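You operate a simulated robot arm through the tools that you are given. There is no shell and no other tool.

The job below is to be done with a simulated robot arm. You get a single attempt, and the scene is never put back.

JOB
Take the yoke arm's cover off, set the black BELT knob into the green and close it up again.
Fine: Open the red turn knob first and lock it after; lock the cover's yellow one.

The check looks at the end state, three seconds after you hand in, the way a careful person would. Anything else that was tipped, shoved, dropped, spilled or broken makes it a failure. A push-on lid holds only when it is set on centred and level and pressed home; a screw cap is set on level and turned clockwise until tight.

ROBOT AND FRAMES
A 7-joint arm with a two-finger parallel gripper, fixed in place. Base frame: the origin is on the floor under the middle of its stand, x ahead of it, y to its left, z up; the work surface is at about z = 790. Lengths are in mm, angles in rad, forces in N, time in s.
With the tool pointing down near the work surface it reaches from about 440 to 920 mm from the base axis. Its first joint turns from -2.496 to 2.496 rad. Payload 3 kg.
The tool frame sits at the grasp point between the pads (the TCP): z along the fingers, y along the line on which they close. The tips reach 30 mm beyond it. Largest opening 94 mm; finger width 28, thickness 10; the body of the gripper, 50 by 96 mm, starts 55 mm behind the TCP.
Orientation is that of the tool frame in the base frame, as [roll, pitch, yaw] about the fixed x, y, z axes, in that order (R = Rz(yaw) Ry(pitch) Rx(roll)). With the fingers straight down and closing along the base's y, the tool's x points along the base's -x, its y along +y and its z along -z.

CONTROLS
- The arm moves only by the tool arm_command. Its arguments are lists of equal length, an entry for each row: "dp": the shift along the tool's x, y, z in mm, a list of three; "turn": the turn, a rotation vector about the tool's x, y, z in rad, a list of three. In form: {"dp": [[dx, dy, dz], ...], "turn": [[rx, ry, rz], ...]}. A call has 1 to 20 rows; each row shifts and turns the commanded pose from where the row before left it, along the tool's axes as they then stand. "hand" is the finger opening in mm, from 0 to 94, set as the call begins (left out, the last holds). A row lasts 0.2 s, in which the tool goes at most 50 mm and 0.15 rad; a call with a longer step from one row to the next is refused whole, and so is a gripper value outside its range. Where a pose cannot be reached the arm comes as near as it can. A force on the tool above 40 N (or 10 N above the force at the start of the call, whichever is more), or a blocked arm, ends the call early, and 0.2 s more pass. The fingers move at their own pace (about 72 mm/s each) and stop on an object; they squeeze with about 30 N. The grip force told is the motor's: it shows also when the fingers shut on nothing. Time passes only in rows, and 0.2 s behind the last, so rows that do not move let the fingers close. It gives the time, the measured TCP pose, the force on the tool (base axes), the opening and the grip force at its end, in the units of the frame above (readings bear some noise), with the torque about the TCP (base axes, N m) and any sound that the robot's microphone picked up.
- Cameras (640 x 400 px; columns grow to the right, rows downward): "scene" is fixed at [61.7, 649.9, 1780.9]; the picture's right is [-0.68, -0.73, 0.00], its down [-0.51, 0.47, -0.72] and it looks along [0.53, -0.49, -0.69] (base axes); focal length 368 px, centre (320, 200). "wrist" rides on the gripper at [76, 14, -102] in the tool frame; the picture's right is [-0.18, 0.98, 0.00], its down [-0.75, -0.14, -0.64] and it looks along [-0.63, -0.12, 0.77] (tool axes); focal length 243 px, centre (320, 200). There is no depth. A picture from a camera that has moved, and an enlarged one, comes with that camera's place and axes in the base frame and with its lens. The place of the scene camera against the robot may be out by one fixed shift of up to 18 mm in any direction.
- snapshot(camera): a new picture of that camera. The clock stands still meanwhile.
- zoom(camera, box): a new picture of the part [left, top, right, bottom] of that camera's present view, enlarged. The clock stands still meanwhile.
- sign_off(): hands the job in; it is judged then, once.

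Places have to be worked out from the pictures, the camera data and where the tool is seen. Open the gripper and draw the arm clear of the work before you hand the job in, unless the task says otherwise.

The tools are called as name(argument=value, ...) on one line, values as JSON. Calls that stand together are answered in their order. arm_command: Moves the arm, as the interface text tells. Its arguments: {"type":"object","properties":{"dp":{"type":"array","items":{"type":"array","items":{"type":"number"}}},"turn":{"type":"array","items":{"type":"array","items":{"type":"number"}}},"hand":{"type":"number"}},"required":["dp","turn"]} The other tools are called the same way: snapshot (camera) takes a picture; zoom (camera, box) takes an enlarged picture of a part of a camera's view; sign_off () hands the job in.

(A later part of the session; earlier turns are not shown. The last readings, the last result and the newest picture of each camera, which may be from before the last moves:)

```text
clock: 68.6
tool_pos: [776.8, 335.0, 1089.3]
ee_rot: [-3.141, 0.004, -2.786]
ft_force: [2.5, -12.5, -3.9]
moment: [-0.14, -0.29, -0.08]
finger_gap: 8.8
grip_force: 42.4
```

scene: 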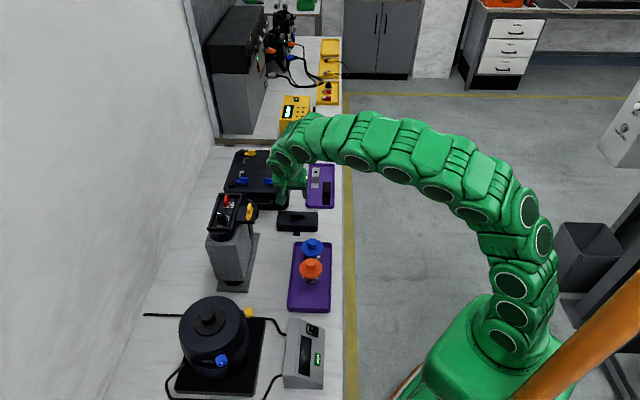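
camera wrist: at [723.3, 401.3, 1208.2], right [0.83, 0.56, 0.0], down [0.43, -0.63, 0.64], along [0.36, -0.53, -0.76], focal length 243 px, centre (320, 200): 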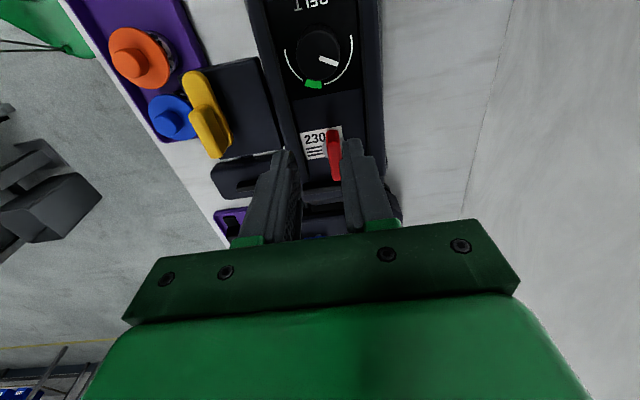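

Forces are low. I continue towards the quarter turn.

arm_command(dp=[[0.2, -0.5, 0], [0, 0, 0], [0, 0, 0], [0, 0, 0], [0, 0, 0]], turn=[[0, 0, 0], [0, 0, -0.08], [0, 0, -0.08], [0, 0, -0.08], [0, 0, 0]])

zoom(camera="scene", box=[204, 180, 252, 216])

```text
clock: 69.8
tool_pos: [777.7, 334.7, 1088.5]
ee_rot: [-3.137, 0.004, -2.548]
ft_force: [18.1, -6.7, 0.0]
moment: [0.43, -1.09, -0.03]
finger_gap: 8.7
grip_force: 42.8
```

```text
11.11 times, centred on (228, 198) of scene
camera zoom: at [61.7, 649.9, 1780.9], right [-0.68, -0.73, 0.0], down [-0.51, 0.47, -0.72], along [0.53, -0.49, -0.69], focal length 4089 px, centre (1342, 222)
```

zoom: 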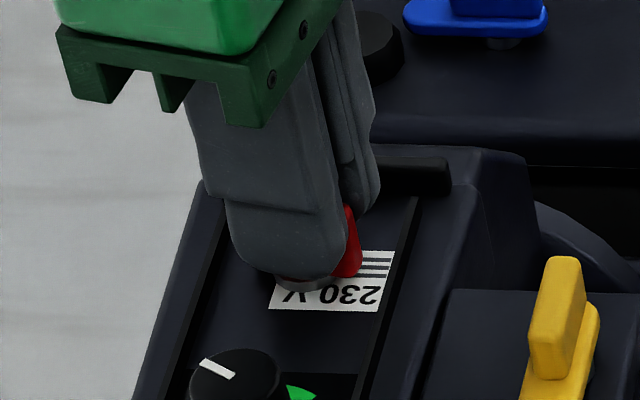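

Nearly there; a last 0.2 rad with a small correction.

arm_command(dp=[[-0.4, -0.6, 0], [0, 0, 0], [0, 0, 0], [0, 0, 0], [0, 0, 0]], turn=[[0, 0, 0], [0, 0, -0.07], [0, 0, -0.07], [0, 0, -0.06], [0, 0, 0]])

zoom(camera="scene", box=[204, 180, 252, 216])

```text
clock: 71.0
tool_pos: [778.1, 334.1, 1089.8]
ee_rot: [-3.137, 0.001, -2.349]
ft_force: [26.1, -7.9, 10.1]
moment: [-0.35, -0.33, -0.37]
finger_gap: 9.1
grip_force: 41.7
```

```text
11.11 times, centred on (228, 198) of scene
camera zoom: at [61.7, 649.9, 1780.9], right [-0.68, -0.73, 0.0], down [-0.51, 0.47, -0.72], along [0.53, -0.49, -0.69], focal length 4089 px, centre (1342, 222)
```

zoom: 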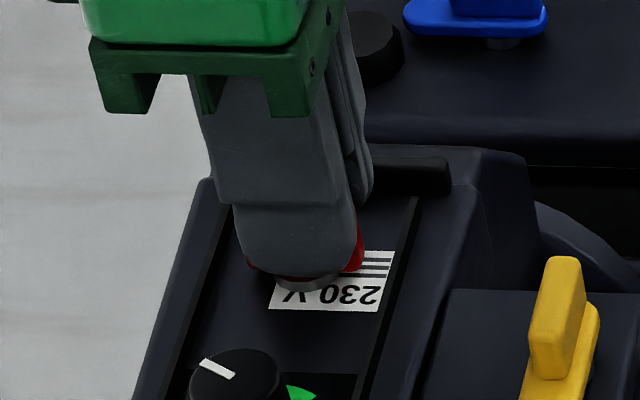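

The red blade is now turned a quarter (across the arm). I release it and back away up and toward the robot, parallel to the blade.

arm_command(dp=[[0, 0, 0], [0, 0, 0], [0, 0, -4], [2, 0, -5], [8, 0, -8], [10, 0, -12], [12, 0, -15], [12, 0, -15], [0, 0, 0]], turn=[[0, 0, 0], [0, 0, 0], [0, 0, 0], [0, 0, 0], [0, 0, 0], [0, 0, 0], [0, 0, 0], [0, 0, 0], [0, 0, 0]], hand=26)

zoom(camera="scene", box=[204, 188, 252, 230])

snapshot(camera="wrist")

```text
clock: 73.0
tool_pos: [746.0, 303.3, 1148.4]
ee_rot: [-3.139, 0.001, -2.352]
ft_force: [-0.7, 0.8, -0.4]
moment: [-0.01, 0.02, 0.0]
finger_gap: 26.0
grip_force: 0.1
```

```text
9.52 times, centred on (228, 209) of scene
camera zoom: at [61.7, 649.9, 1780.9], right [-0.68, -0.73, 0.0], down [-0.51, 0.47, -0.72], along [0.53, -0.49, -0.69], focal length 3505 px, centre (1196, 114)
```

zoom: 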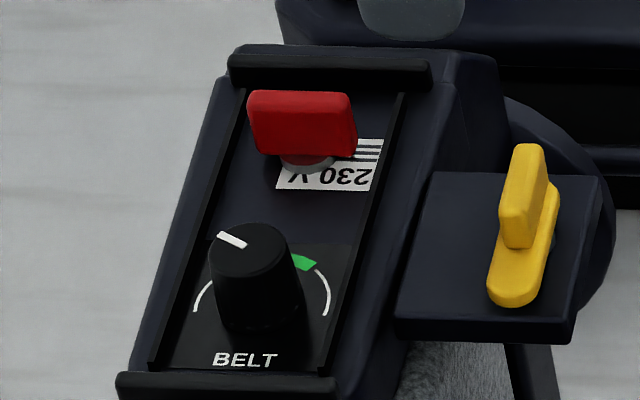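

```text
taken
camera wrist: at [680.9, 261.5, 1250.8], right [-0.57, 0.82, 0.0], down [0.63, 0.44, 0.64], along [0.53, 0.37, -0.77], focal length 243 px, centre (320, 200)
```

wrist: 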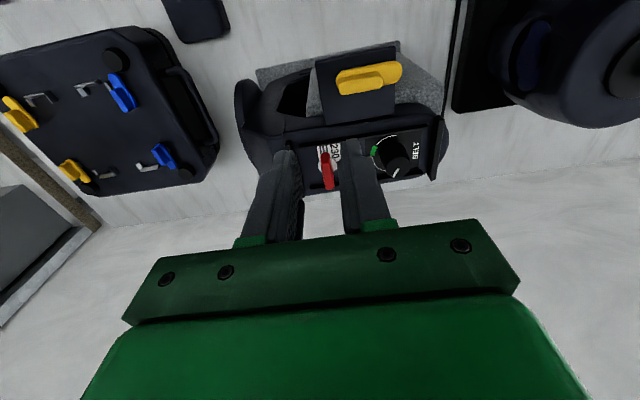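

The red knob is clearly turned across the arm. Next the BELT knob at (735, 381.5): I move above it with the fingers opened to 50 mm, closing along the arm.

arm_command(dp=[[0, 0, 17], [0, 0, 15], [-9.5, 12.6, 0], [-9.5, 12.6, 0], [-9.5, 12.6, 0], [-9.5, 12.6, 0], [-9.5, 12.6, 0], [0, 0, 0]], turn=[[0, 0, 0], [0, 0, 0], [0, 0, 0], [0, 0, 0], [0, 0, 0], [0, 0, 0], [0, 0, 0], [0, 0, 0]], hand=50)

zoom(camera="wrist", box=[240, 100, 400, 200])

zoom(camera="scene", box=[196, 180, 252, 230])

```text
clock: 74.8
tool_pos: [734.8, 382.2, 1115.9]
ee_rot: [-3.138, 0.001, -2.35]
ft_force: [-0.6, 1.2, -0.6]
moment: [0.02, -0.04, -0.01]
finger_gap: 50.1
grip_force: 0.1
```

```text
4.00 times, centred on (320, 150) of wrist
camera zoom: at [669.3, 339.5, 1218.4], right [-0.57, 0.82, 0.0], down [0.63, 0.44, 0.64], along [0.53, 0.37, -0.77], focal length 970 px, centre (320, 400)
```

zoom: 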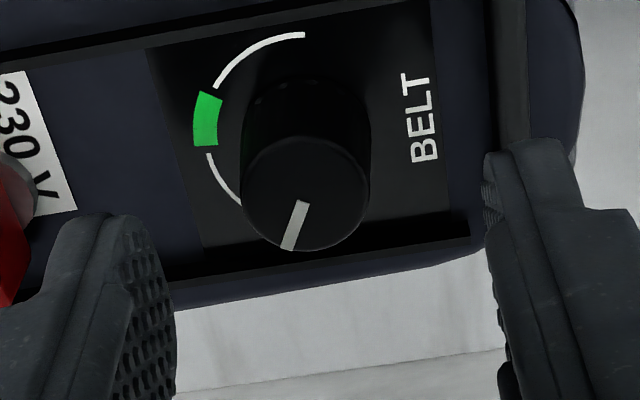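

```text
8.00 times, centred on (224, 205) of scene
camera zoom: at [61.7, 649.9, 1780.9], right [-0.68, -0.73, 0.0], down [-0.51, 0.47, -0.72], along [0.53, -0.49, -0.69], focal length 2944 px, centre (1088, 160)
```

zoom: 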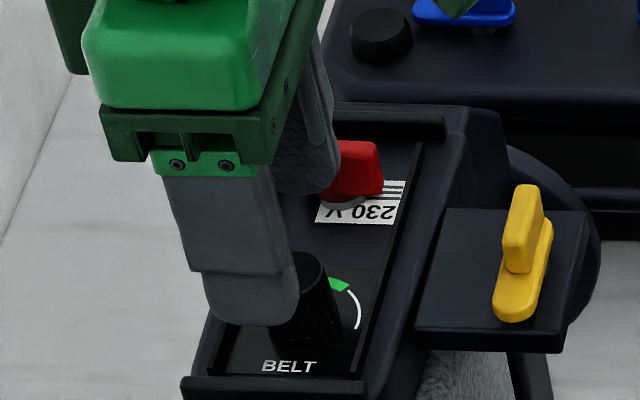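

Knob axis confirmed at ≈ (734.4, 381.3); green spans roughly 5°–36°, centre ≈ 20°, pointer ≈ −60°. I narrow to 36 mm and descend around the knob.

arm_command(dp=[[0.5, -0.5, 0], [0, 0, 0], [0, 0, 9], [0, 0, 9], [0, 0, 8.5], [0, 0, 0]], turn=[[0, 0, 0], [0, 0, 0], [0, 0, 0], [0, 0, 0], [0, 0, 0], [0, 0, 0]], hand=36)

zoom(camera="wrist", box=[240, 80, 400, 200])

zoom(camera="scene", box=[196, 180, 252, 230])

```text
clock: 76.2
tool_pos: [735.6, 381.2, 1090.1]
ee_rot: [-3.14, 0.001, -2.35]
ft_force: [0.0, -0.5, 0.9]
moment: [-0.01, -0.03, -0.02]
finger_gap: 36.2
grip_force: 0.0
```

```text
3.33 times, centred on (320, 140) of wrist
camera zoom: at [669.8, 338.4, 1192.4], right [-0.57, 0.82, 0.0], down [0.63, 0.44, 0.64], along [0.53, 0.37, -0.77], focal length 809 px, centre (320, 400)
```

zoom: 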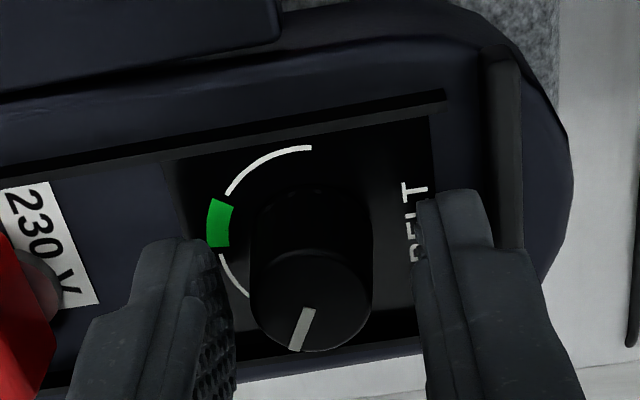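

```text
8.00 times, centred on (224, 205) of scene
camera zoom: at [61.7, 649.9, 1780.9], right [-0.68, -0.73, 0.0], down [-0.51, 0.47, -0.72], along [0.53, -0.49, -0.69], focal length 2944 px, centre (1088, 160)
```

zoom: 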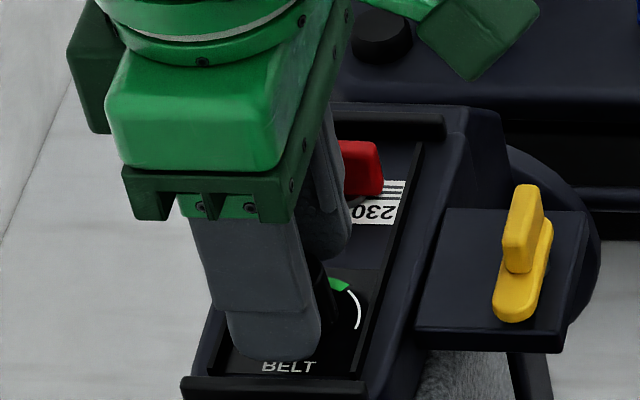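

The fingers straddle the knob. I close on it.

arm_command(dp=[[0, 0, 0], [0, 0, 0], [0, 0, 0]], turn=[[0, 0, 0], [0, 0, 0], [0, 0, 0]], hand=0)

zoom(camera="wrist", box=[240, 80, 400, 200])

```text
clock: 77.0
tool_pos: [736.6, 379.1, 1088.3]
ee_rot: [-3.139, 0.002, -2.351]
ft_force: [16.0, -11.8, -1.6]
moment: [-0.37, -0.52, 0.0]
finger_gap: 22.5
grip_force: 45.0
```

```text
3.33 times, centred on (320, 140) of wrist
camera zoom: at [670.7, 337.2, 1192.3], right [-0.57, 0.82, 0.0], down [0.63, 0.44, 0.64], along [0.53, 0.36, -0.77], focal length 809 px, centre (320, 400)
```

zoom: 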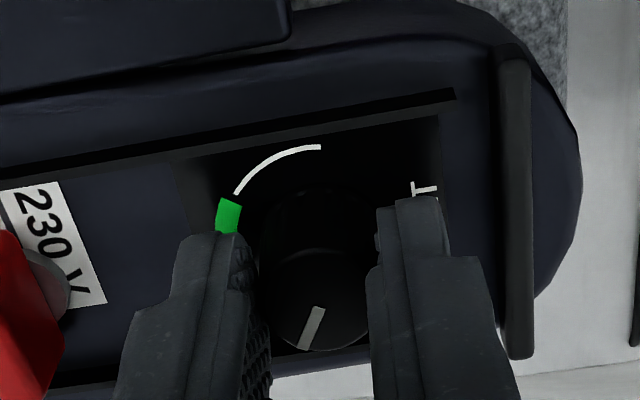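

Gripped (gap 22.5 mm). I relieve the 20 N side force by 1.2 mm and begin turning clockwise.

arm_command(dp=[[0, -1.2, 0], [0, 0, 0], [0, 0, 0], [0, 0, 0]], turn=[[0, 0, 0], [0, 0, 0.06], [0, 0, 0.06], [0, 0, 0]])

zoom(camera="wrist", box=[240, 80, 400, 200])

```text
clock: 78.0
tool_pos: [736.0, 380.0, 1089.4]
ee_rot: [-3.138, 0.002, -2.47]
ft_force: [10.6, -1.3, 5.0]
moment: [-0.11, -0.42, -0.06]
finger_gap: 22.6
grip_force: 45.0
```

```text
3.33 times, centred on (320, 140) of wrist
camera zoom: at [665.8, 345.0, 1192.3], right [-0.47, 0.88, 0.0], down [0.68, 0.36, 0.64], along [0.57, 0.3, -0.76], focal length 809 px, centre (320, 400)
```

zoom: 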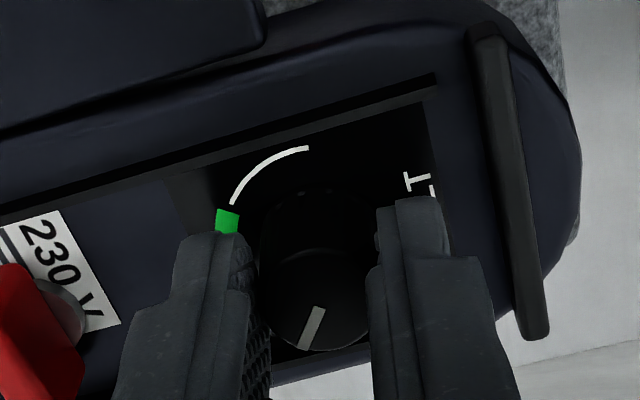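

The pointer moves with the fingers, so the knob turns freely and the red lock is open. I continue clockwise.

arm_command(dp=[[-0.2, -0.3, 0], [0, 0, 0], [0, 0, 0], [0, 0, 0], [0, 0, 0]], turn=[[0, 0, 0.08], [0, 0, 0.08], [0, 0, 0.08], [0, 0, 0.08], [0, 0, 0]])

```text
clock: 79.2
tool_pos: [735.4, 379.7, 1088.8]
ee_rot: [-3.142, 0.002, -2.79]
ft_force: [-3.8, 3.6, 10.1]
moment: [0.24, 0.04, 0.01]
finger_gap: 22.3
grip_force: 45.1
```

Forces stay small. I turn on clockwise another 0.4 rad.

arm_command(dp=[[0, 0, 0], [0, 0, 0], [0, 0, 0], [0, 0, 0], [0, 0, 0], [0, 0, 0]], turn=[[0, 0, 0.08], [0, 0, 0.08], [0, 0, 0.08], [0, 0, 0.08], [0, 0, 0.08], [0, 0, 0]])

zoom(camera="wrist", box=[240, 80, 400, 200])

```text
clock: 80.6
tool_pos: [736.0, 380.6, 1090.4]
ee_rot: [-3.14, 0.005, 3.095]
ft_force: [-17.9, 3.8, 11.7]
moment: [0.2, 0.99, 0.01]
finger_gap: 22.3
grip_force: 44.8
```

```text
3.33 times, centred on (320, 140) of wrist
camera zoom: at [658.8, 399.9, 1192.2], right [0.23, 0.97, 0.0], down [0.74, -0.18, 0.64], along [0.63, -0.15, -0.76], focal length 809 px, centre (320, 400)
```

zoom: 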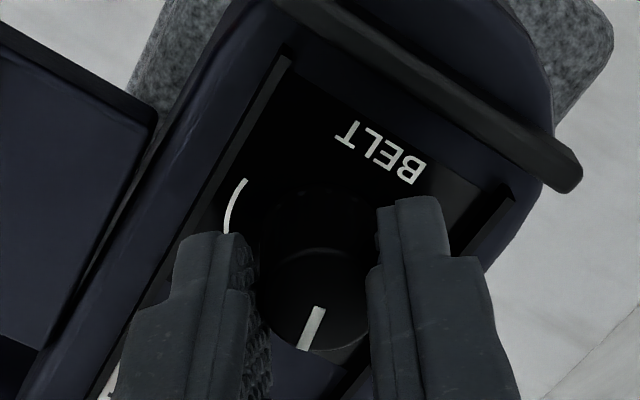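

0.84 rad done. I relieve 18 N and turn the next 0.4 rad.

arm_command(dp=[[0.6, 0.1, 0], [0, 0, 0], [0, 0, 0], [0, 0, 0], [0, 0, 0], [0, 0, 0]], turn=[[0, 0, 0.08], [0, 0, 0.08], [0, 0, 0.08], [0, 0, 0.08], [0, 0, 0.08], [0, 0, 0]])

zoom(camera="scene", box=[196, 180, 252, 230])

```text
clock: 82.0
tool_pos: [735.4, 381.0, 1088.1]
ee_rot: [3.141, 0.001, 2.695]
ft_force: [10.0, 21.1, 8.9]
moment: [0.5, -0.72, 0.0]
finger_gap: 22.5
grip_force: 44.7
```

```text
8.00 times, centred on (224, 205) of scene
camera zoom: at [61.7, 649.9, 1780.9], right [-0.68, -0.73, 0.0], down [-0.51, 0.47, -0.72], along [0.53, -0.49, -0.69], focal length 2944 px, centre (1088, 160)
```

zoom: 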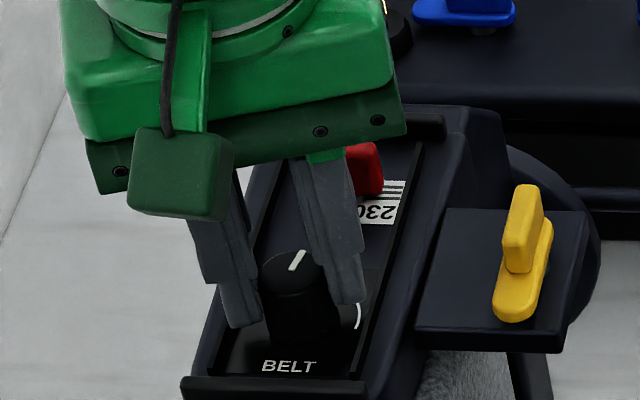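

The pointer now reads about 10°; green's centre is about 20°. I turn another 0.18 rad.

arm_command(dp=[[0, 0.8, 0], [0, 0, 0], [0, 0, 0], [0, 0, 0]], turn=[[0, 0, 0], [0, 0, 0.09], [0, 0, 0.09], [0, 0, 0]])

zoom(camera="scene", box=[206, 200, 246, 230])

```text
clock: 83.0
tool_pos: [735.2, 380.8, 1088.8]
ee_rot: [3.139, 0.003, 2.516]
ft_force: [9.0, 23.7, 16.6]
moment: [1.33, 0.47, 0.02]
finger_gap: 22.4
grip_force: 44.9
```

```text
13.33 times, centred on (226, 215) of scene
camera zoom: at [61.7, 649.9, 1780.9], right [-0.68, -0.73, 0.0], down [-0.51, 0.47, -0.72], along [0.53, -0.49, -0.69], focal length 4907 px, centre (1573, 0)
```

zoom: 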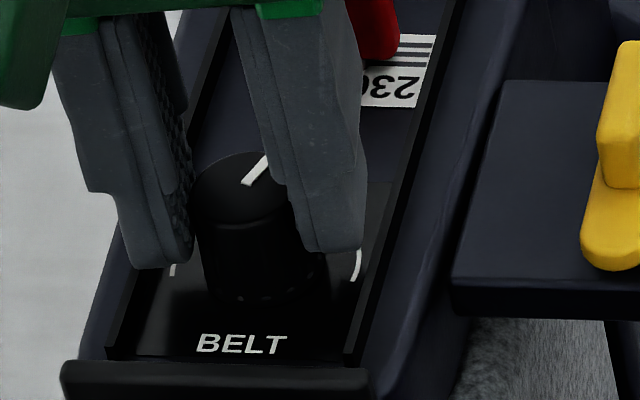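

The pointer reads about 21°, in the middle of green. I open slightly and lift straight off.

arm_command(dp=[[0, 0, 0], [0, 0, 0], [0, 0, -6], [0, 0, -8], [0, 0, -8], [0, 0, 0]], turn=[[0, 0, 0], [0, 0, 0], [0, 0, 0], [0, 0, 0], [0, 0, 0], [0, 0, 0]], hand=32)

zoom(camera="wrist", box=[220, 40, 420, 190])

zoom(camera="scene", box=[206, 200, 246, 230])

```text
clock: 84.4
tool_pos: [735.8, 379.6, 1111.9]
ee_rot: [3.141, 0.003, 2.514]
ft_force: [-0.1, 0.2, -0.2]
moment: [0.03, 0.03, -0.02]
finger_gap: 32.0
grip_force: 0.1
```

```text
2.67 times, centred on (320, 115) of wrist
camera zoom: at [680.8, 438.7, 1214.7], right [0.73, 0.69, 0.0], down [0.53, -0.56, 0.64], along [0.44, -0.47, -0.76], focal length 647 px, centre (320, 427)
```

zoom: 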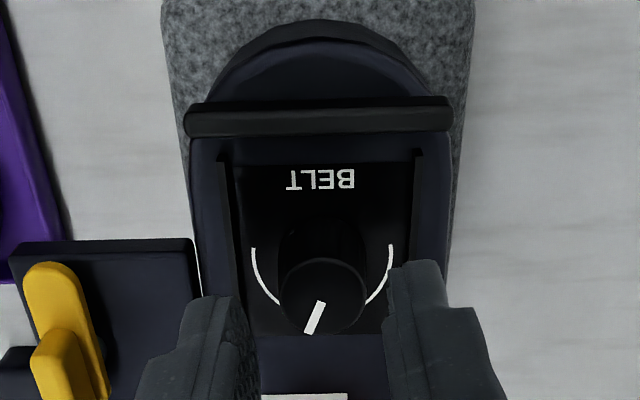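

```text
13.33 times, centred on (226, 215) of scene
camera zoom: at [61.7, 649.9, 1780.9], right [-0.68, -0.73, 0.0], down [-0.51, 0.47, -0.72], along [0.53, -0.49, -0.69], focal length 4907 px, centre (1573, 0)
```

zoom: 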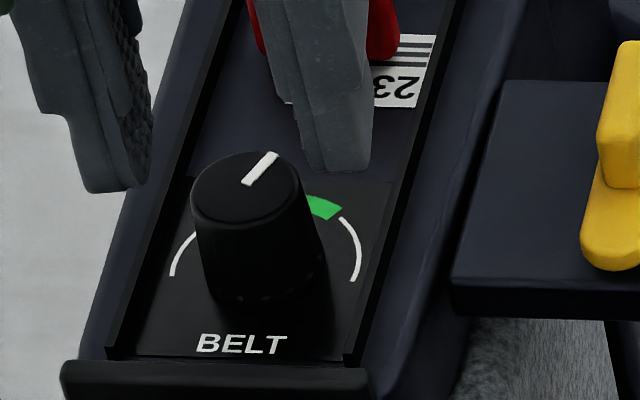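

The BELT pointer sits at about 22°, green's centre is about 20°, so it's well in the green. Now I move back and up, turn the tool, and look at the red knob again to lock it.

arm_command(dp=[[3, -12, -12], [4, -12, -12], [4, -12, -12], [4, -12, -5], [0, 0, 0], [0, 0, 0], [0, 0, 0], [0, 0, 0], [0, 0, 0], [0, 0, 0], [0, 0, 0], [0, 0, 0], [0, 0, 0], [0, 0, 0], [0, 0, 0], [0, 0, 0]], turn=[[0, 0, 0], [0, 0, 0], [0, 0, 0], [0, 0, 0], [0, 0, -0.1285], [0, 0, -0.1285], [0, 0, -0.1285], [0, 0, -0.1285], [0, 0, -0.1285], [0, 0, -0.1285], [0, 0, -0.1285], [0, 0, -0.1285], [0, 0, -0.1285], [0, 0, -0.1285], [0, 0, -0.1285], [0, 0, 0]])

snapshot(camera="wrist")

zoom(camera="scene", box=[204, 188, 252, 230])

```text
clock: 87.8
tool_pos: [695.2, 351.3, 1151.6]
ee_rot: [-3.139, 0.002, -2.354]
ft_force: [0.3, -0.1, 1.1]
moment: [0.01, 0.02, -0.02]
finger_gap: 32.0
grip_force: 0.1
```

```text
taken
camera wrist: at [629.5, 308.5, 1254.8], right [-0.57, 0.82, 0.0], down [0.63, 0.44, 0.64], along [0.53, 0.36, -0.77], focal length 243 px, centre (320, 200)
```

wrist: 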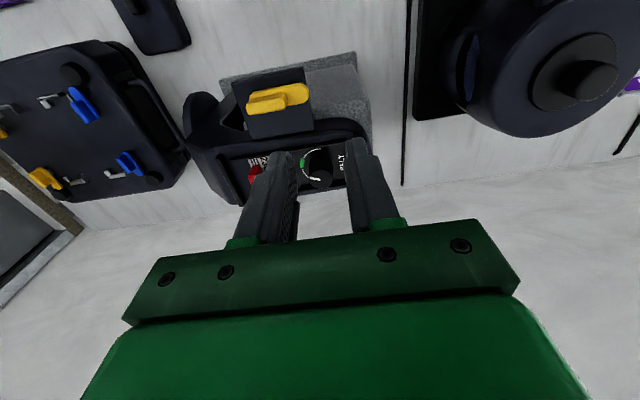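

```text
9.52 times, centred on (228, 209) of scene
camera zoom: at [61.7, 649.9, 1780.9], right [-0.68, -0.73, 0.0], down [-0.51, 0.47, -0.72], along [0.53, -0.49, -0.69], focal length 3505 px, centre (1196, 114)
```

zoom: 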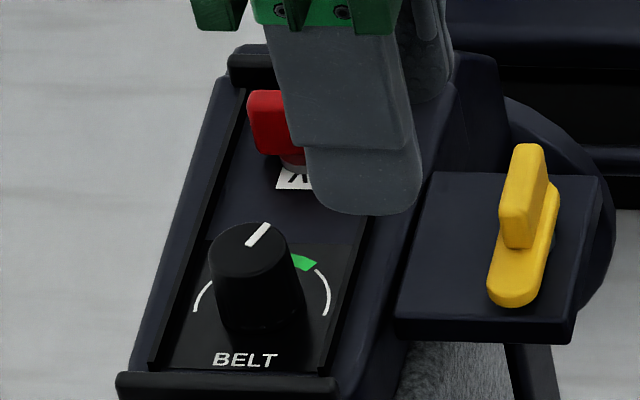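

I zoom in the wrist view to see pointer and green together.

zoom(camera="wrist", box=[240, 130, 360, 210])

```text
5.00 times, centred on (300, 170) of wrist
camera zoom: at [629.5, 308.5, 1254.8], right [-0.57, 0.82, 0.0], down [0.63, 0.44, 0.64], along [0.53, 0.36, -0.77], focal length 1213 px, centre (420, 350)
```

zoom: 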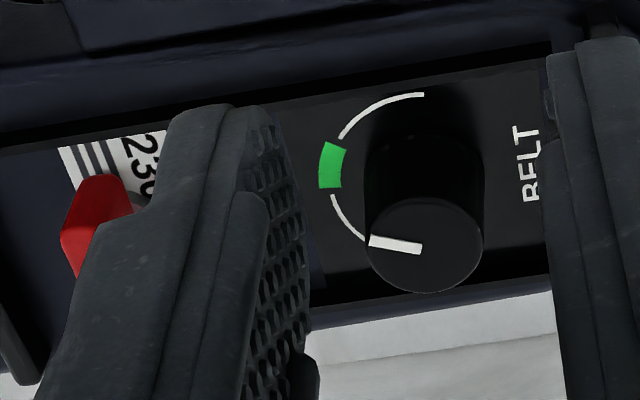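

Pointer (≈23°) and green centre (≈21°) coincide. Now I go to the red blade, approaching from the robot side, and check alignment.

arm_command(dp=[[-6.6, -13.4, 8.3], [-6.6, -13.4, 8.3], [-6.6, -13.4, 8.3], [-6.6, -13.5, 8.3], [-6.5, -13.5, 8.4], [0, 0, 0]], turn=[[0, 0, 0], [0, 0, 0], [0, 0, 0], [0, 0, 0], [0, 0, 0], [0, 0, 0]], hand=30)

zoom(camera="wrist", box=[240, 90, 400, 200])

zoom(camera="scene", box=[204, 180, 252, 216])

```text
clock: 89.2
tool_pos: [764.4, 329.2, 1111.0]
ee_rot: [-3.138, 0.001, -2.354]
ft_force: [0.1, 0.1, -0.1]
moment: [-0.03, -0.01, 0.0]
finger_gap: 30.1
grip_force: 0.0
```

```text
3.64 times, centred on (320, 145) of wrist
camera zoom: at [699.9, 285.6, 1213.6], right [-0.57, 0.82, 0.0], down [0.63, 0.43, 0.64], along [0.53, 0.36, -0.77], focal length 882 px, centre (320, 400)
```

zoom: 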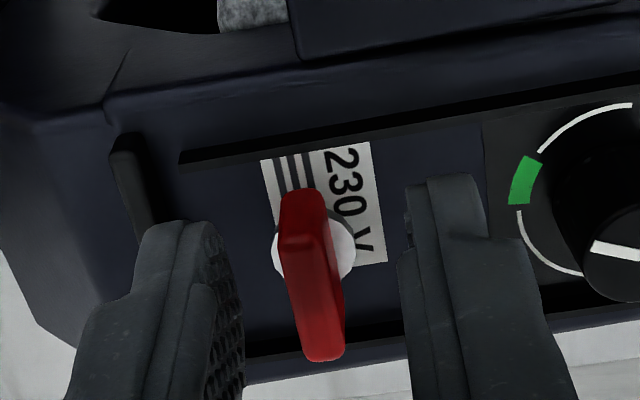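

```text
11.11 times, centred on (228, 198) of scene
camera zoom: at [61.7, 649.9, 1780.9], right [-0.68, -0.73, 0.0], down [-0.51, 0.47, -0.72], along [0.53, -0.49, -0.69], focal length 4089 px, centre (1342, 222)
```

zoom: 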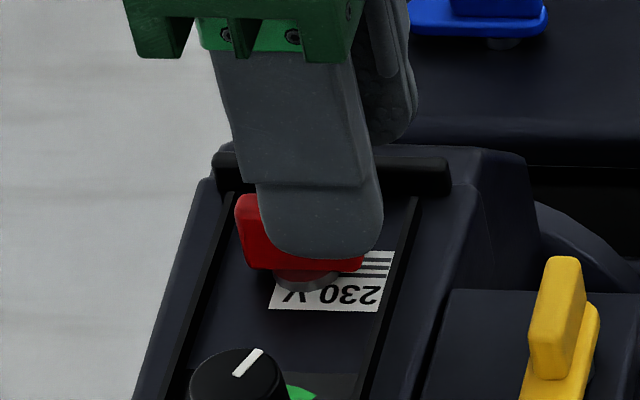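

Stem centre ≈ (778, 337.5), blade runs parallel to the fingers. I slide in and down so it's between the pads.

arm_command(dp=[[-4, -1.4, 6], [-6, -1.3, 7], [-6, 0, 7], [0, 0, 2], [0, 0, 0]], turn=[[0, 0, 0], [0, 0, 0], [0, 0, 0], [0, 0, 0], [0, 0, 0]], hand=28)

zoom(camera="wrist", box=[240, 90, 400, 200])

zoom(camera="scene", box=[204, 180, 252, 216])

```text
clock: 90.4
tool_pos: [780.4, 335.9, 1089.7]
ee_rot: [-3.137, 0.002, -2.355]
ft_force: [-0.7, 0.6, 0.5]
moment: [0.0, -0.01, -0.02]
finger_gap: 27.8
grip_force: 0.1
```

```text
3.64 times, centred on (320, 145) of wrist
camera zoom: at [713.6, 293.4, 1192.0], right [-0.57, 0.82, 0.0], down [0.63, 0.43, 0.64], along [0.53, 0.36, -0.77], focal length 882 px, centre (320, 400)
```

zoom: 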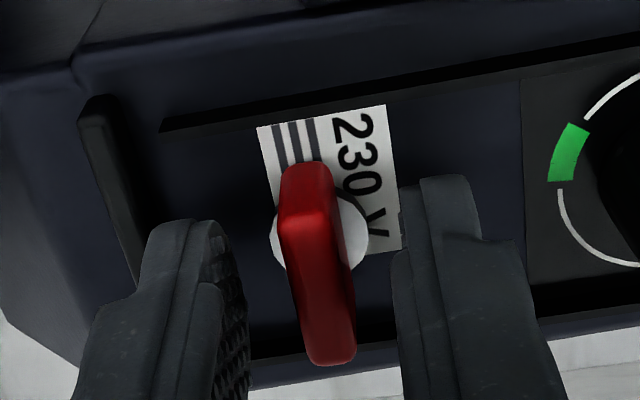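

```text
11.11 times, centred on (228, 198) of scene
camera zoom: at [61.7, 649.9, 1780.9], right [-0.68, -0.73, 0.0], down [-0.51, 0.47, -0.72], along [0.53, -0.49, -0.69], focal length 4089 px, centre (1342, 222)
```

zoom: 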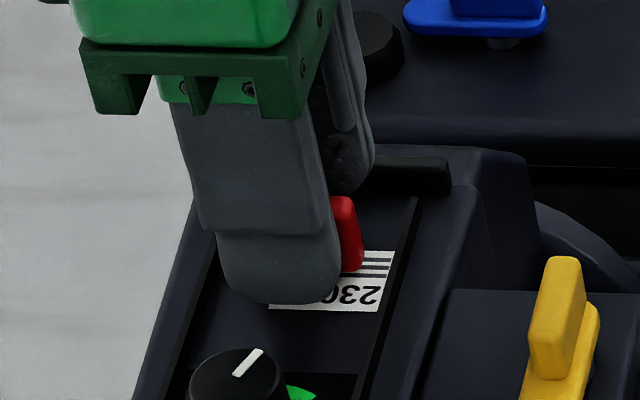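

The blade is centred between the pads. I close on it.

arm_command(dp=[[1, 0, 0], [0, 0, 0], [0, 0, 0], [0, 0, 0]], turn=[[0, 0, 0], [0, 0, 0], [0, 0, 0], [0, 0, 0]], hand=0)

```text
clock: 91.4
tool_pos: [777.9, 334.3, 1088.8]
ee_rot: [-3.137, 0.003, -2.357]
ft_force: [16.0, 3.9, 1.0]
moment: [0.7, -0.78, -0.07]
finger_gap: 8.8
grip_force: 42.8
```

Gripped. Now I turn it clockwise back toward the locked position, first gently.

arm_command(dp=[[-0.5, -0.3, 0], [0, 0, 0], [0, 0, 0], [0, 0, 0]], turn=[[0, 0, 0], [0, 0, 0.08], [0, 0, 0.08], [0, 0, 0]])

```text
clock: 92.4
tool_pos: [778.0, 334.9, 1088.5]
ee_rot: [-3.139, 0.001, -2.518]
ft_force: [-17.5, -16.2, 0.9]
moment: [-0.86, 1.32, 0.0]
finger_gap: 9.0
grip_force: 42.6
```

Turning freely. I relieve the side force and go on.

arm_command(dp=[[0.9, 0, 0], [0, 0, 0], [0, 0, 0], [0, 0, 0], [0, 0, 0]], turn=[[0, 0, 0], [0, 0, 0.08], [0, 0, 0.08], [0, 0, 0.08], [0, 0, 0]])

```text
clock: 93.6
tool_pos: [777.6, 336.9, 1088.3]
ee_rot: [-3.14, 0.003, -2.755]
ft_force: [5.5, 10.5, 8.7]
moment: [0.54, -0.53, 0.04]
finger_gap: 8.6
grip_force: 42.7
```

Forces small. I continue clockwise.

arm_command(dp=[[-0.2, 0.4, 0], [0, 0, 0], [0, 0, 0], [0, 0, 0], [0, 0, 0]], turn=[[0, 0, 0.08], [0, 0, 0.08], [0, 0, 0.08], [0, 0, 0.08], [0, 0, 0]])

```text
clock: 94.8
tool_pos: [778.3, 335.7, 1088.3]
ee_rot: [-3.141, 0.006, -3.074]
ft_force: [-3.9, 24.6, 14.4]
moment: [0.56, 1.01, 0.03]
finger_gap: 8.7
grip_force: 42.7
```

I ease 1 mm in +y and continue.

arm_command(dp=[[0.1, 1.0, 0], [0, 0, 0], [0, 0, 0], [0, 0, 0], [0, 0, 0]], turn=[[0, 0, 0], [0, 0, 0.08], [0, 0, 0.08], [0, 0, 0.08], [0, 0, 0]])

```text
clock: 96.0
tool_pos: [778.1, 337.3, 1088.1]
ee_rot: [-3.141, 0.003, 2.969]
ft_force: [13.2, 30.0, 6.9]
moment: [0.62, -0.82, 0.09]
finger_gap: 8.9
grip_force: 42.8
```

I ease further in the direction of the pull and continue.

arm_command(dp=[[-0.2, 1.3, 0], [0, 0, 0], [0, 0, 0], [0, 0, 0], [0, 0, 0]], turn=[[0, 0, 0], [0, 0, 0.08], [0, 0, 0.08], [0, 0, 0.08], [0, 0, 0]])

zoom(camera="scene", box=[204, 180, 252, 216])

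```text
clock: 97.2
tool_pos: [777.8, 337.6, 1088.4]
ee_rot: [-3.139, 0.003, 2.727]
ft_force: [-5.8, 15.5, 6.7]
moment: [0.82, 1.15, 0.05]
finger_gap: 9.0
grip_force: 42.5
```

```text
11.11 times, centred on (228, 198) of scene
camera zoom: at [61.7, 649.9, 1780.9], right [-0.68, -0.73, 0.0], down [-0.51, 0.47, -0.72], along [0.53, -0.49, -0.69], focal length 4089 px, centre (1342, 222)
```

zoom: 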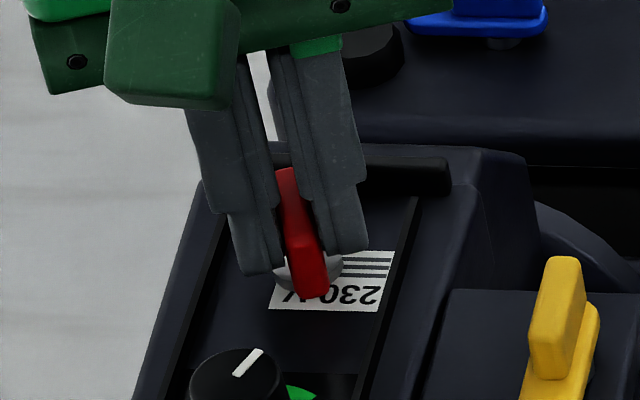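

About 21° left. I continue.

arm_command(dp=[[0.4, 0.4, 0], [0, 0, 0], [0, 0, 0], [0, 0, 0], [0, 0, 0]], turn=[[0, 0, 0], [0, 0, 0.08], [0, 0, 0.08], [0, 0, 0.08], [0, 0, 0]])

```text
clock: 98.4
tool_pos: [779.2, 337.8, 1089.0]
ee_rot: [-3.14, 0.005, 2.489]
ft_force: [-12.8, 0.5, -2.0]
moment: [-0.05, 0.19, -0.07]
finger_gap: 8.9
grip_force: 43.3
```

Now the last 0.13–0.16 rad, watching the moment for the stop.

arm_command(dp=[[0.4, 0, 0], [0, 0, 0], [0, 0, 0], [0, 0, 0]], turn=[[0, 0, 0.06], [0, 0, 0.06], [0, 0, 0.04], [0, 0, 0]])

zoom(camera="scene", box=[204, 180, 252, 216])

```text
clock: 99.4
tool_pos: [779.3, 340.0, 1088.9]
ee_rot: [3.14, 0.003, 2.327]
ft_force: [15.1, 5.1, -14.8]
moment: [-0.57, -0.22, 1.18]
finger_gap: 9.0
grip_force: 42.2
```

```text
11.11 times, centred on (228, 198) of scene
camera zoom: at [61.7, 649.9, 1780.9], right [-0.68, -0.73, 0.0], down [-0.51, 0.47, -0.72], along [0.53, -0.49, -0.69], focal length 4089 px, centre (1342, 222)
```

zoom: 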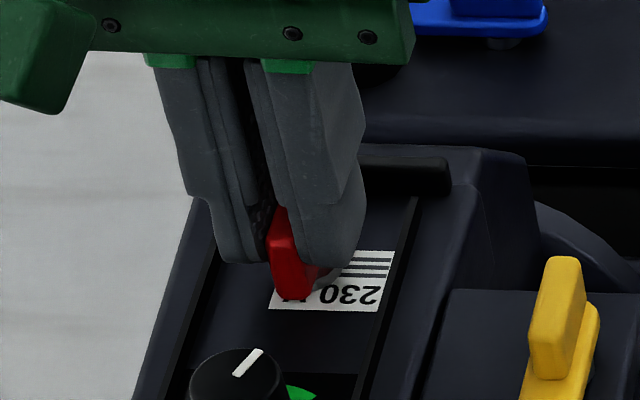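

The moment rose to 1.2 N·m: the red knob is at its locking stop, back in its original orientation. I release it slightly and raise a little.

arm_command(dp=[[0, 0, 0], [0, 0, 0], [0, 0, -4], [0, 0, -4], [0, 0, 0]], turn=[[0, 0, 0], [0, 0, 0], [0, 0, 0], [0, 0, 0], [0, 0, 0]], hand=26)

zoom(camera="wrist", box=[240, 90, 400, 200])

zoom(camera="scene", box=[204, 180, 252, 216])

```text
clock: 100.6
tool_pos: [777.1, 337.6, 1092.4]
ee_rot: [3.139, 0.004, 2.331]
ft_force: [0.8, -0.2, -0.1]
moment: [0.03, -0.01, -0.01]
finger_gap: 26.1
grip_force: 0.2
out of reach, approached as far as the arm can: row 4
```

```text
3.64 times, centred on (320, 145) of wrist
camera zoom: at [734.3, 404.9, 1195.1], right [0.84, 0.54, 0.0], down [0.41, -0.64, 0.64], along [0.35, -0.54, -0.77], focal length 882 px, centre (320, 400)
```

zoom: 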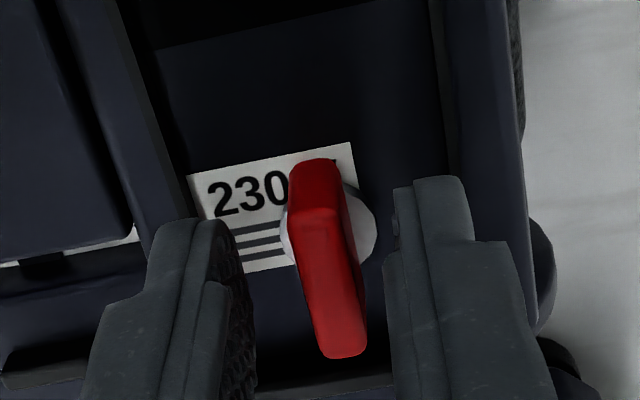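

```text
11.11 times, centred on (228, 198) of scene
camera zoom: at [61.7, 649.9, 1780.9], right [-0.68, -0.73, 0.0], down [-0.51, 0.47, -0.72], along [0.53, -0.49, -0.69], focal length 4089 px, centre (1342, 222)
```

zoom: 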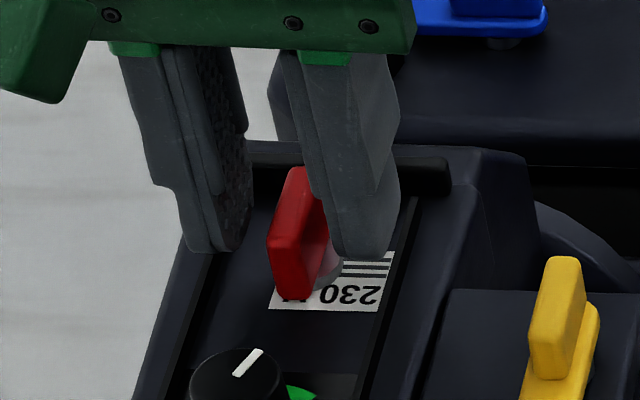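

At the height limit with an upright tool. I widen to 38 mm, tilt the fingers outward 0.15 rad, and rise straight up with that tilt.

arm_command(dp=[[0, 0, 0], [0, 0, 0], [0, 0, 0], [0, 0.75, -5], [0, 1.5, -10], [0, 2.25, -15], [0, 0, 0]], turn=[[0, 0, 0], [-0.075, 0, 0], [-0.075, 0, 0], [0, 0, 0], [0, 0, 0], [0, 0, 0], [0, 0, 0]], hand=38)

zoom(camera="wrist", box=[240, 90, 400, 200])

zoom(camera="scene", box=[200, 176, 256, 230])

```text
clock: 102.2
tool_pos: [777.0, 339.2, 1122.9]
ee_rot: [2.99, 0.003, 2.33]
ft_force: [-0.5, 0.0, 0.0]
moment: [0.0, 0.0, 0.01]
finger_gap: 38.3
grip_force: 0.1
```

```text
3.64 times, centred on (320, 145) of wrist
camera zoom: at [722.3, 394.7, 1227.5], right [0.83, 0.54, 0.15], down [0.35, -0.71, 0.62], along [0.44, -0.46, -0.77], focal length 882 px, centre (320, 400)
```

zoom: 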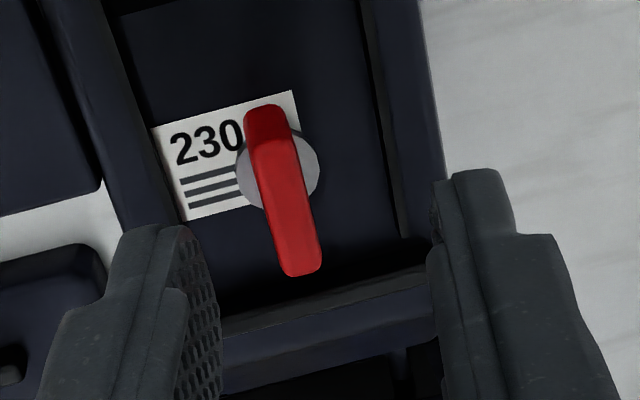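

```text
7.41 times, centred on (228, 203) of scene
camera zoom: at [61.7, 649.9, 1780.9], right [-0.68, -0.73, 0.0], down [-0.51, 0.47, -0.72], along [0.53, -0.49, -0.69], focal length 2726 px, centre (1002, 178)
```

zoom: 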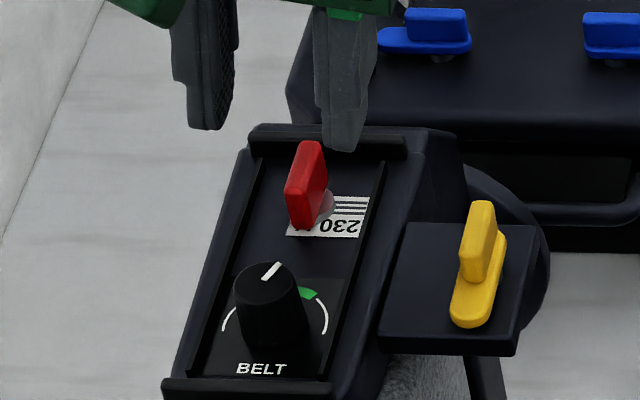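

Red is locked as at the start and the pointer stays in the green. Now I fetch the cover: back away up, straighten the tool, and return to above the cover's spot.

arm_command(dp=[[0, -10, -12], [0, -10, -12], [0, -10, -12], [0, -10, -12], [0, -10, -12], [0, 0, 0], [0, 0, 0], [-21.8, -22.4, 0], [-21.8, -22.4, 0], [-21.8, -22.4, 0], [-21.8, -22.4, 0], [-21.8, -22.4, 0], [0, 0, 0], [0, 0, 0], [0, 0, 0], [0, 0, 0]], turn=[[0, 0, 0], [0, 0, 0], [0, 0, 0], [0, 0, 0], [0, 0, 0], [0.075, 0, 0], [0.075, 0, -0.026], [0, 0, 0], [0, 0, 0], [0, 0, 0], [0, 0, 0], [0, 0, 0], [0, -0.117, 0], [0, -0.116, 0], [0, -0.116, 0], [0, 0, 0]], hand=68)

snapshot(camera="wrist")

snapshot(camera="scene")

```text
clock: 105.6
tool_pos: [732.2, 141.9, 1175.7]
ee_rot: [3.139, 0.354, 2.354]
ft_force: [-0.4, 0.5, 0.1]
moment: [-0.01, -0.03, 0.02]
finger_gap: 67.9
grip_force: 0.1
```

```text
taken
camera wrist: at [665.8, 229.6, 1245.1], right [0.82, 0.57, 0.07], down [0.24, -0.44, 0.86], along [0.52, -0.69, -0.5], focal length 243 px, centre (320, 200)
```

wrist: 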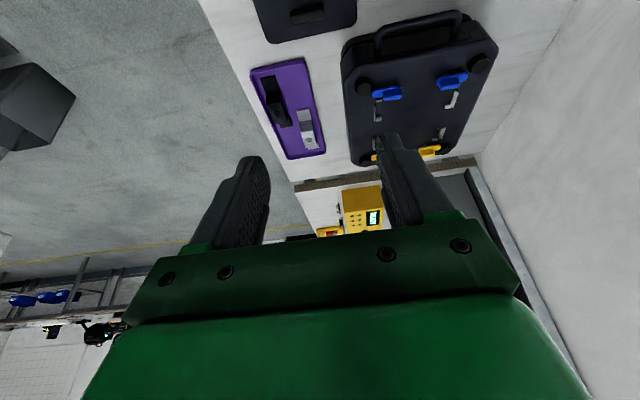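

```text
taken
```

scene: 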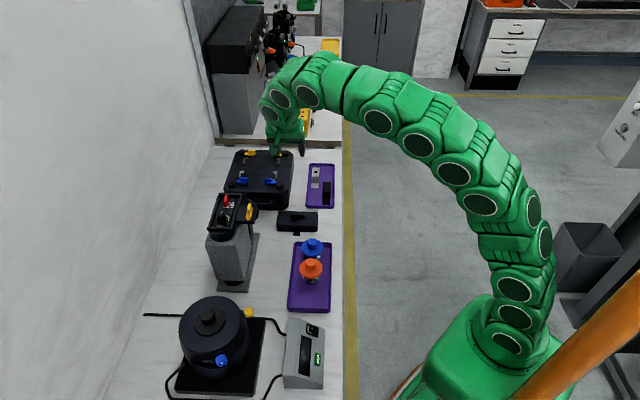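

I descend to a point about 40 mm short of the earlier release pose and check alignment on the bar.

arm_command(dp=[[5, 0, 13], [11.3, 0, 31], [11.3, 0, 31], [11.3, 0, 31], [11.3, 0, 31], [6.3, 0, 18], [0, 0, 25], [0, 0, 30], [0, 0, 30], [0, 0, 25], [0, 0, 15], [0, 0, 0]], turn=[[0, 0, 0], [0, 0, 0], [0, 0, 0], [0, 0, 0], [0, 0, 0], [0, 0, 0], [0, 0, 0], [0, 0, 0], [0, 0, 0], [0, 0, 0], [0, 0, 0], [0, 0, 0]])

zoom(camera="wrist", box=[180, 20, 460, 220])

zoom(camera="scene", box=[250, 160, 350, 240])

```text
clock: 108.2
tool_pos: [765.2, 110.1, 893.0]
ee_rot: [3.141, 0.354, 2.354]
ft_force: [0.3, 0.0, 0.4]
moment: [0.0, 0.01, 0.01]
finger_gap: 68.1
grip_force: 0.1
```

```text
2.00 times, centred on (320, 120) of wrist
camera zoom: at [697.5, 198.2, 963.0], right [0.82, 0.57, 0.07], down [0.24, -0.44, 0.86], along [0.52, -0.69, -0.5], focal length 485 px, centre (320, 360)
```

zoom: 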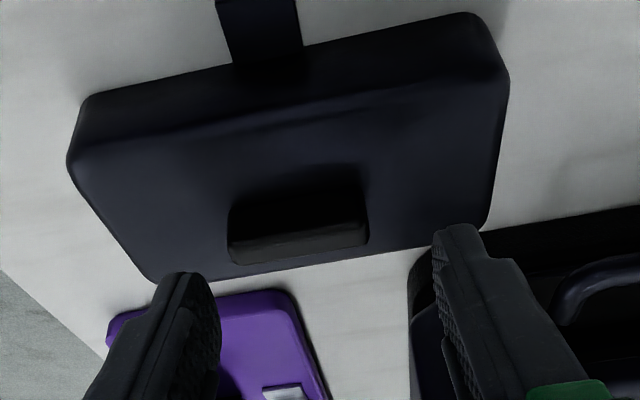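

```text
5.00 times, centred on (300, 200) of scene
camera zoom: at [61.7, 649.9, 1780.9], right [-0.68, -0.73, 0.0], down [-0.51, 0.47, -0.72], along [0.53, -0.49, -0.69], focal length 1840 px, centre (420, 200)
```

zoom: 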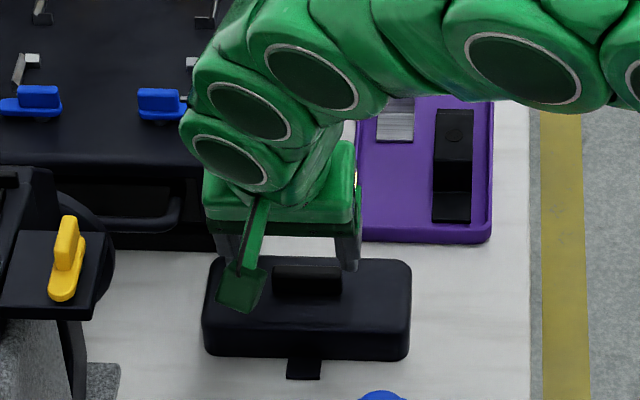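

The cover seems to have shifted about 5–7 mm toward the robot when released. I correct sideways and go down most of the way, then check.

arm_command(dp=[[1, -3.7, 8], [1, -3.6, 8], [0.5, 0, 8], [0, 0, 0]], turn=[[0, 0, 0], [0, 0, 0], [0, 0, 0], [0, 0, 0]])

zoom(camera="wrist", box=[180, 20, 460, 220])

```text
clock: 109.2
tool_pos: [763.0, 100.7, 869.9]
ee_rot: [3.139, 0.353, 2.355]
ft_force: [1.0, -0.2, -0.3]
moment: [0.01, 0.02, -0.02]
finger_gap: 67.7
grip_force: 0.1
```

```text
2.00 times, centred on (320, 120) of wrist
camera zoom: at [696.6, 188.3, 939.7], right [0.82, 0.57, 0.06], down [0.24, -0.44, 0.86], along [0.52, -0.69, -0.5], focal length 485 px, centre (320, 360)
```

zoom: 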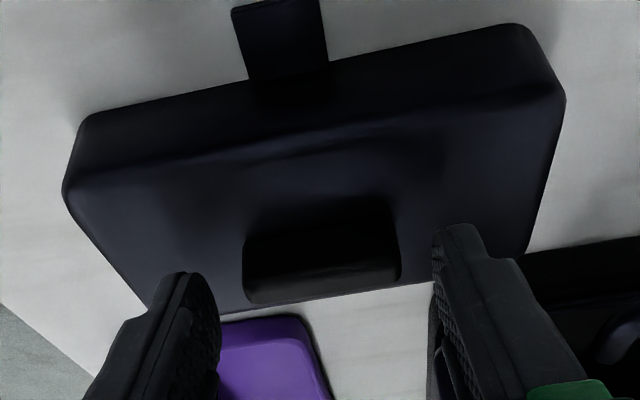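

Now centred. I go down the last 13 mm along the tool axis and close on the bar.

arm_command(dp=[[0.5, 0, 5], [0.5, 0, 5], [0, 0, 3], [0, 0, 0]], turn=[[0, 0, 0], [0, 0, 0], [0, 0, 0], [0, 0, 0]])

zoom(camera="wrist", box=[180, 20, 460, 220])

```text
clock: 110.2
tool_pos: [765.4, 100.3, 856.5]
ee_rot: [3.141, 0.352, 2.352]
ft_force: [-0.8, 1.8, 6.7]
moment: [0.0, 0.09, -0.05]
finger_gap: 68.1
grip_force: 0.1
```

```text
2.00 times, centred on (320, 120) of wrist
camera zoom: at [699.0, 186.7, 927.3], right [0.82, 0.57, 0.07], down [0.24, -0.44, 0.86], along [0.52, -0.69, -0.5], focal length 485 px, centre (320, 360)
```

zoom: 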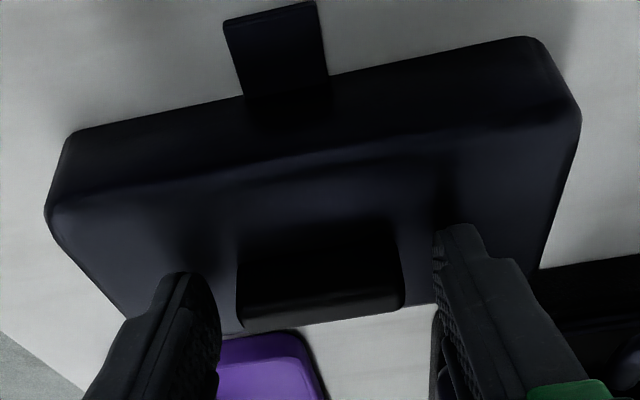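

Fingertips just touch the cover's top, same as in the first grasp. I raise 1 mm and close.

arm_command(dp=[[-0.3, 0, -0.9], [0, 0, 0], [0, 0, 0], [0, 0, 0]], turn=[[0, 0, 0], [0, 0, 0], [0, 0, 0], [0, 0, 0]], hand=30)

zoom(camera="wrist", box=[180, 20, 460, 220])

```text
clock: 111.2
tool_pos: [765.3, 99.9, 857.7]
ee_rot: [3.141, 0.352, 2.357]
ft_force: [0.0, -0.5, 0.7]
moment: [0.0, 0.03, -0.03]
finger_gap: 49.0
grip_force: 29.9
```

```text
2.00 times, centred on (320, 120) of wrist
camera zoom: at [699.0, 186.5, 927.7], right [0.82, 0.57, 0.06], down [0.24, -0.44, 0.86], along [0.52, -0.69, -0.5], focal length 485 px, centre (320, 360)
```

zoom: 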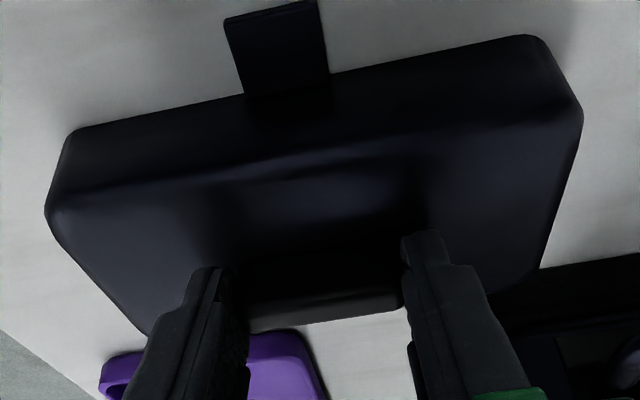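

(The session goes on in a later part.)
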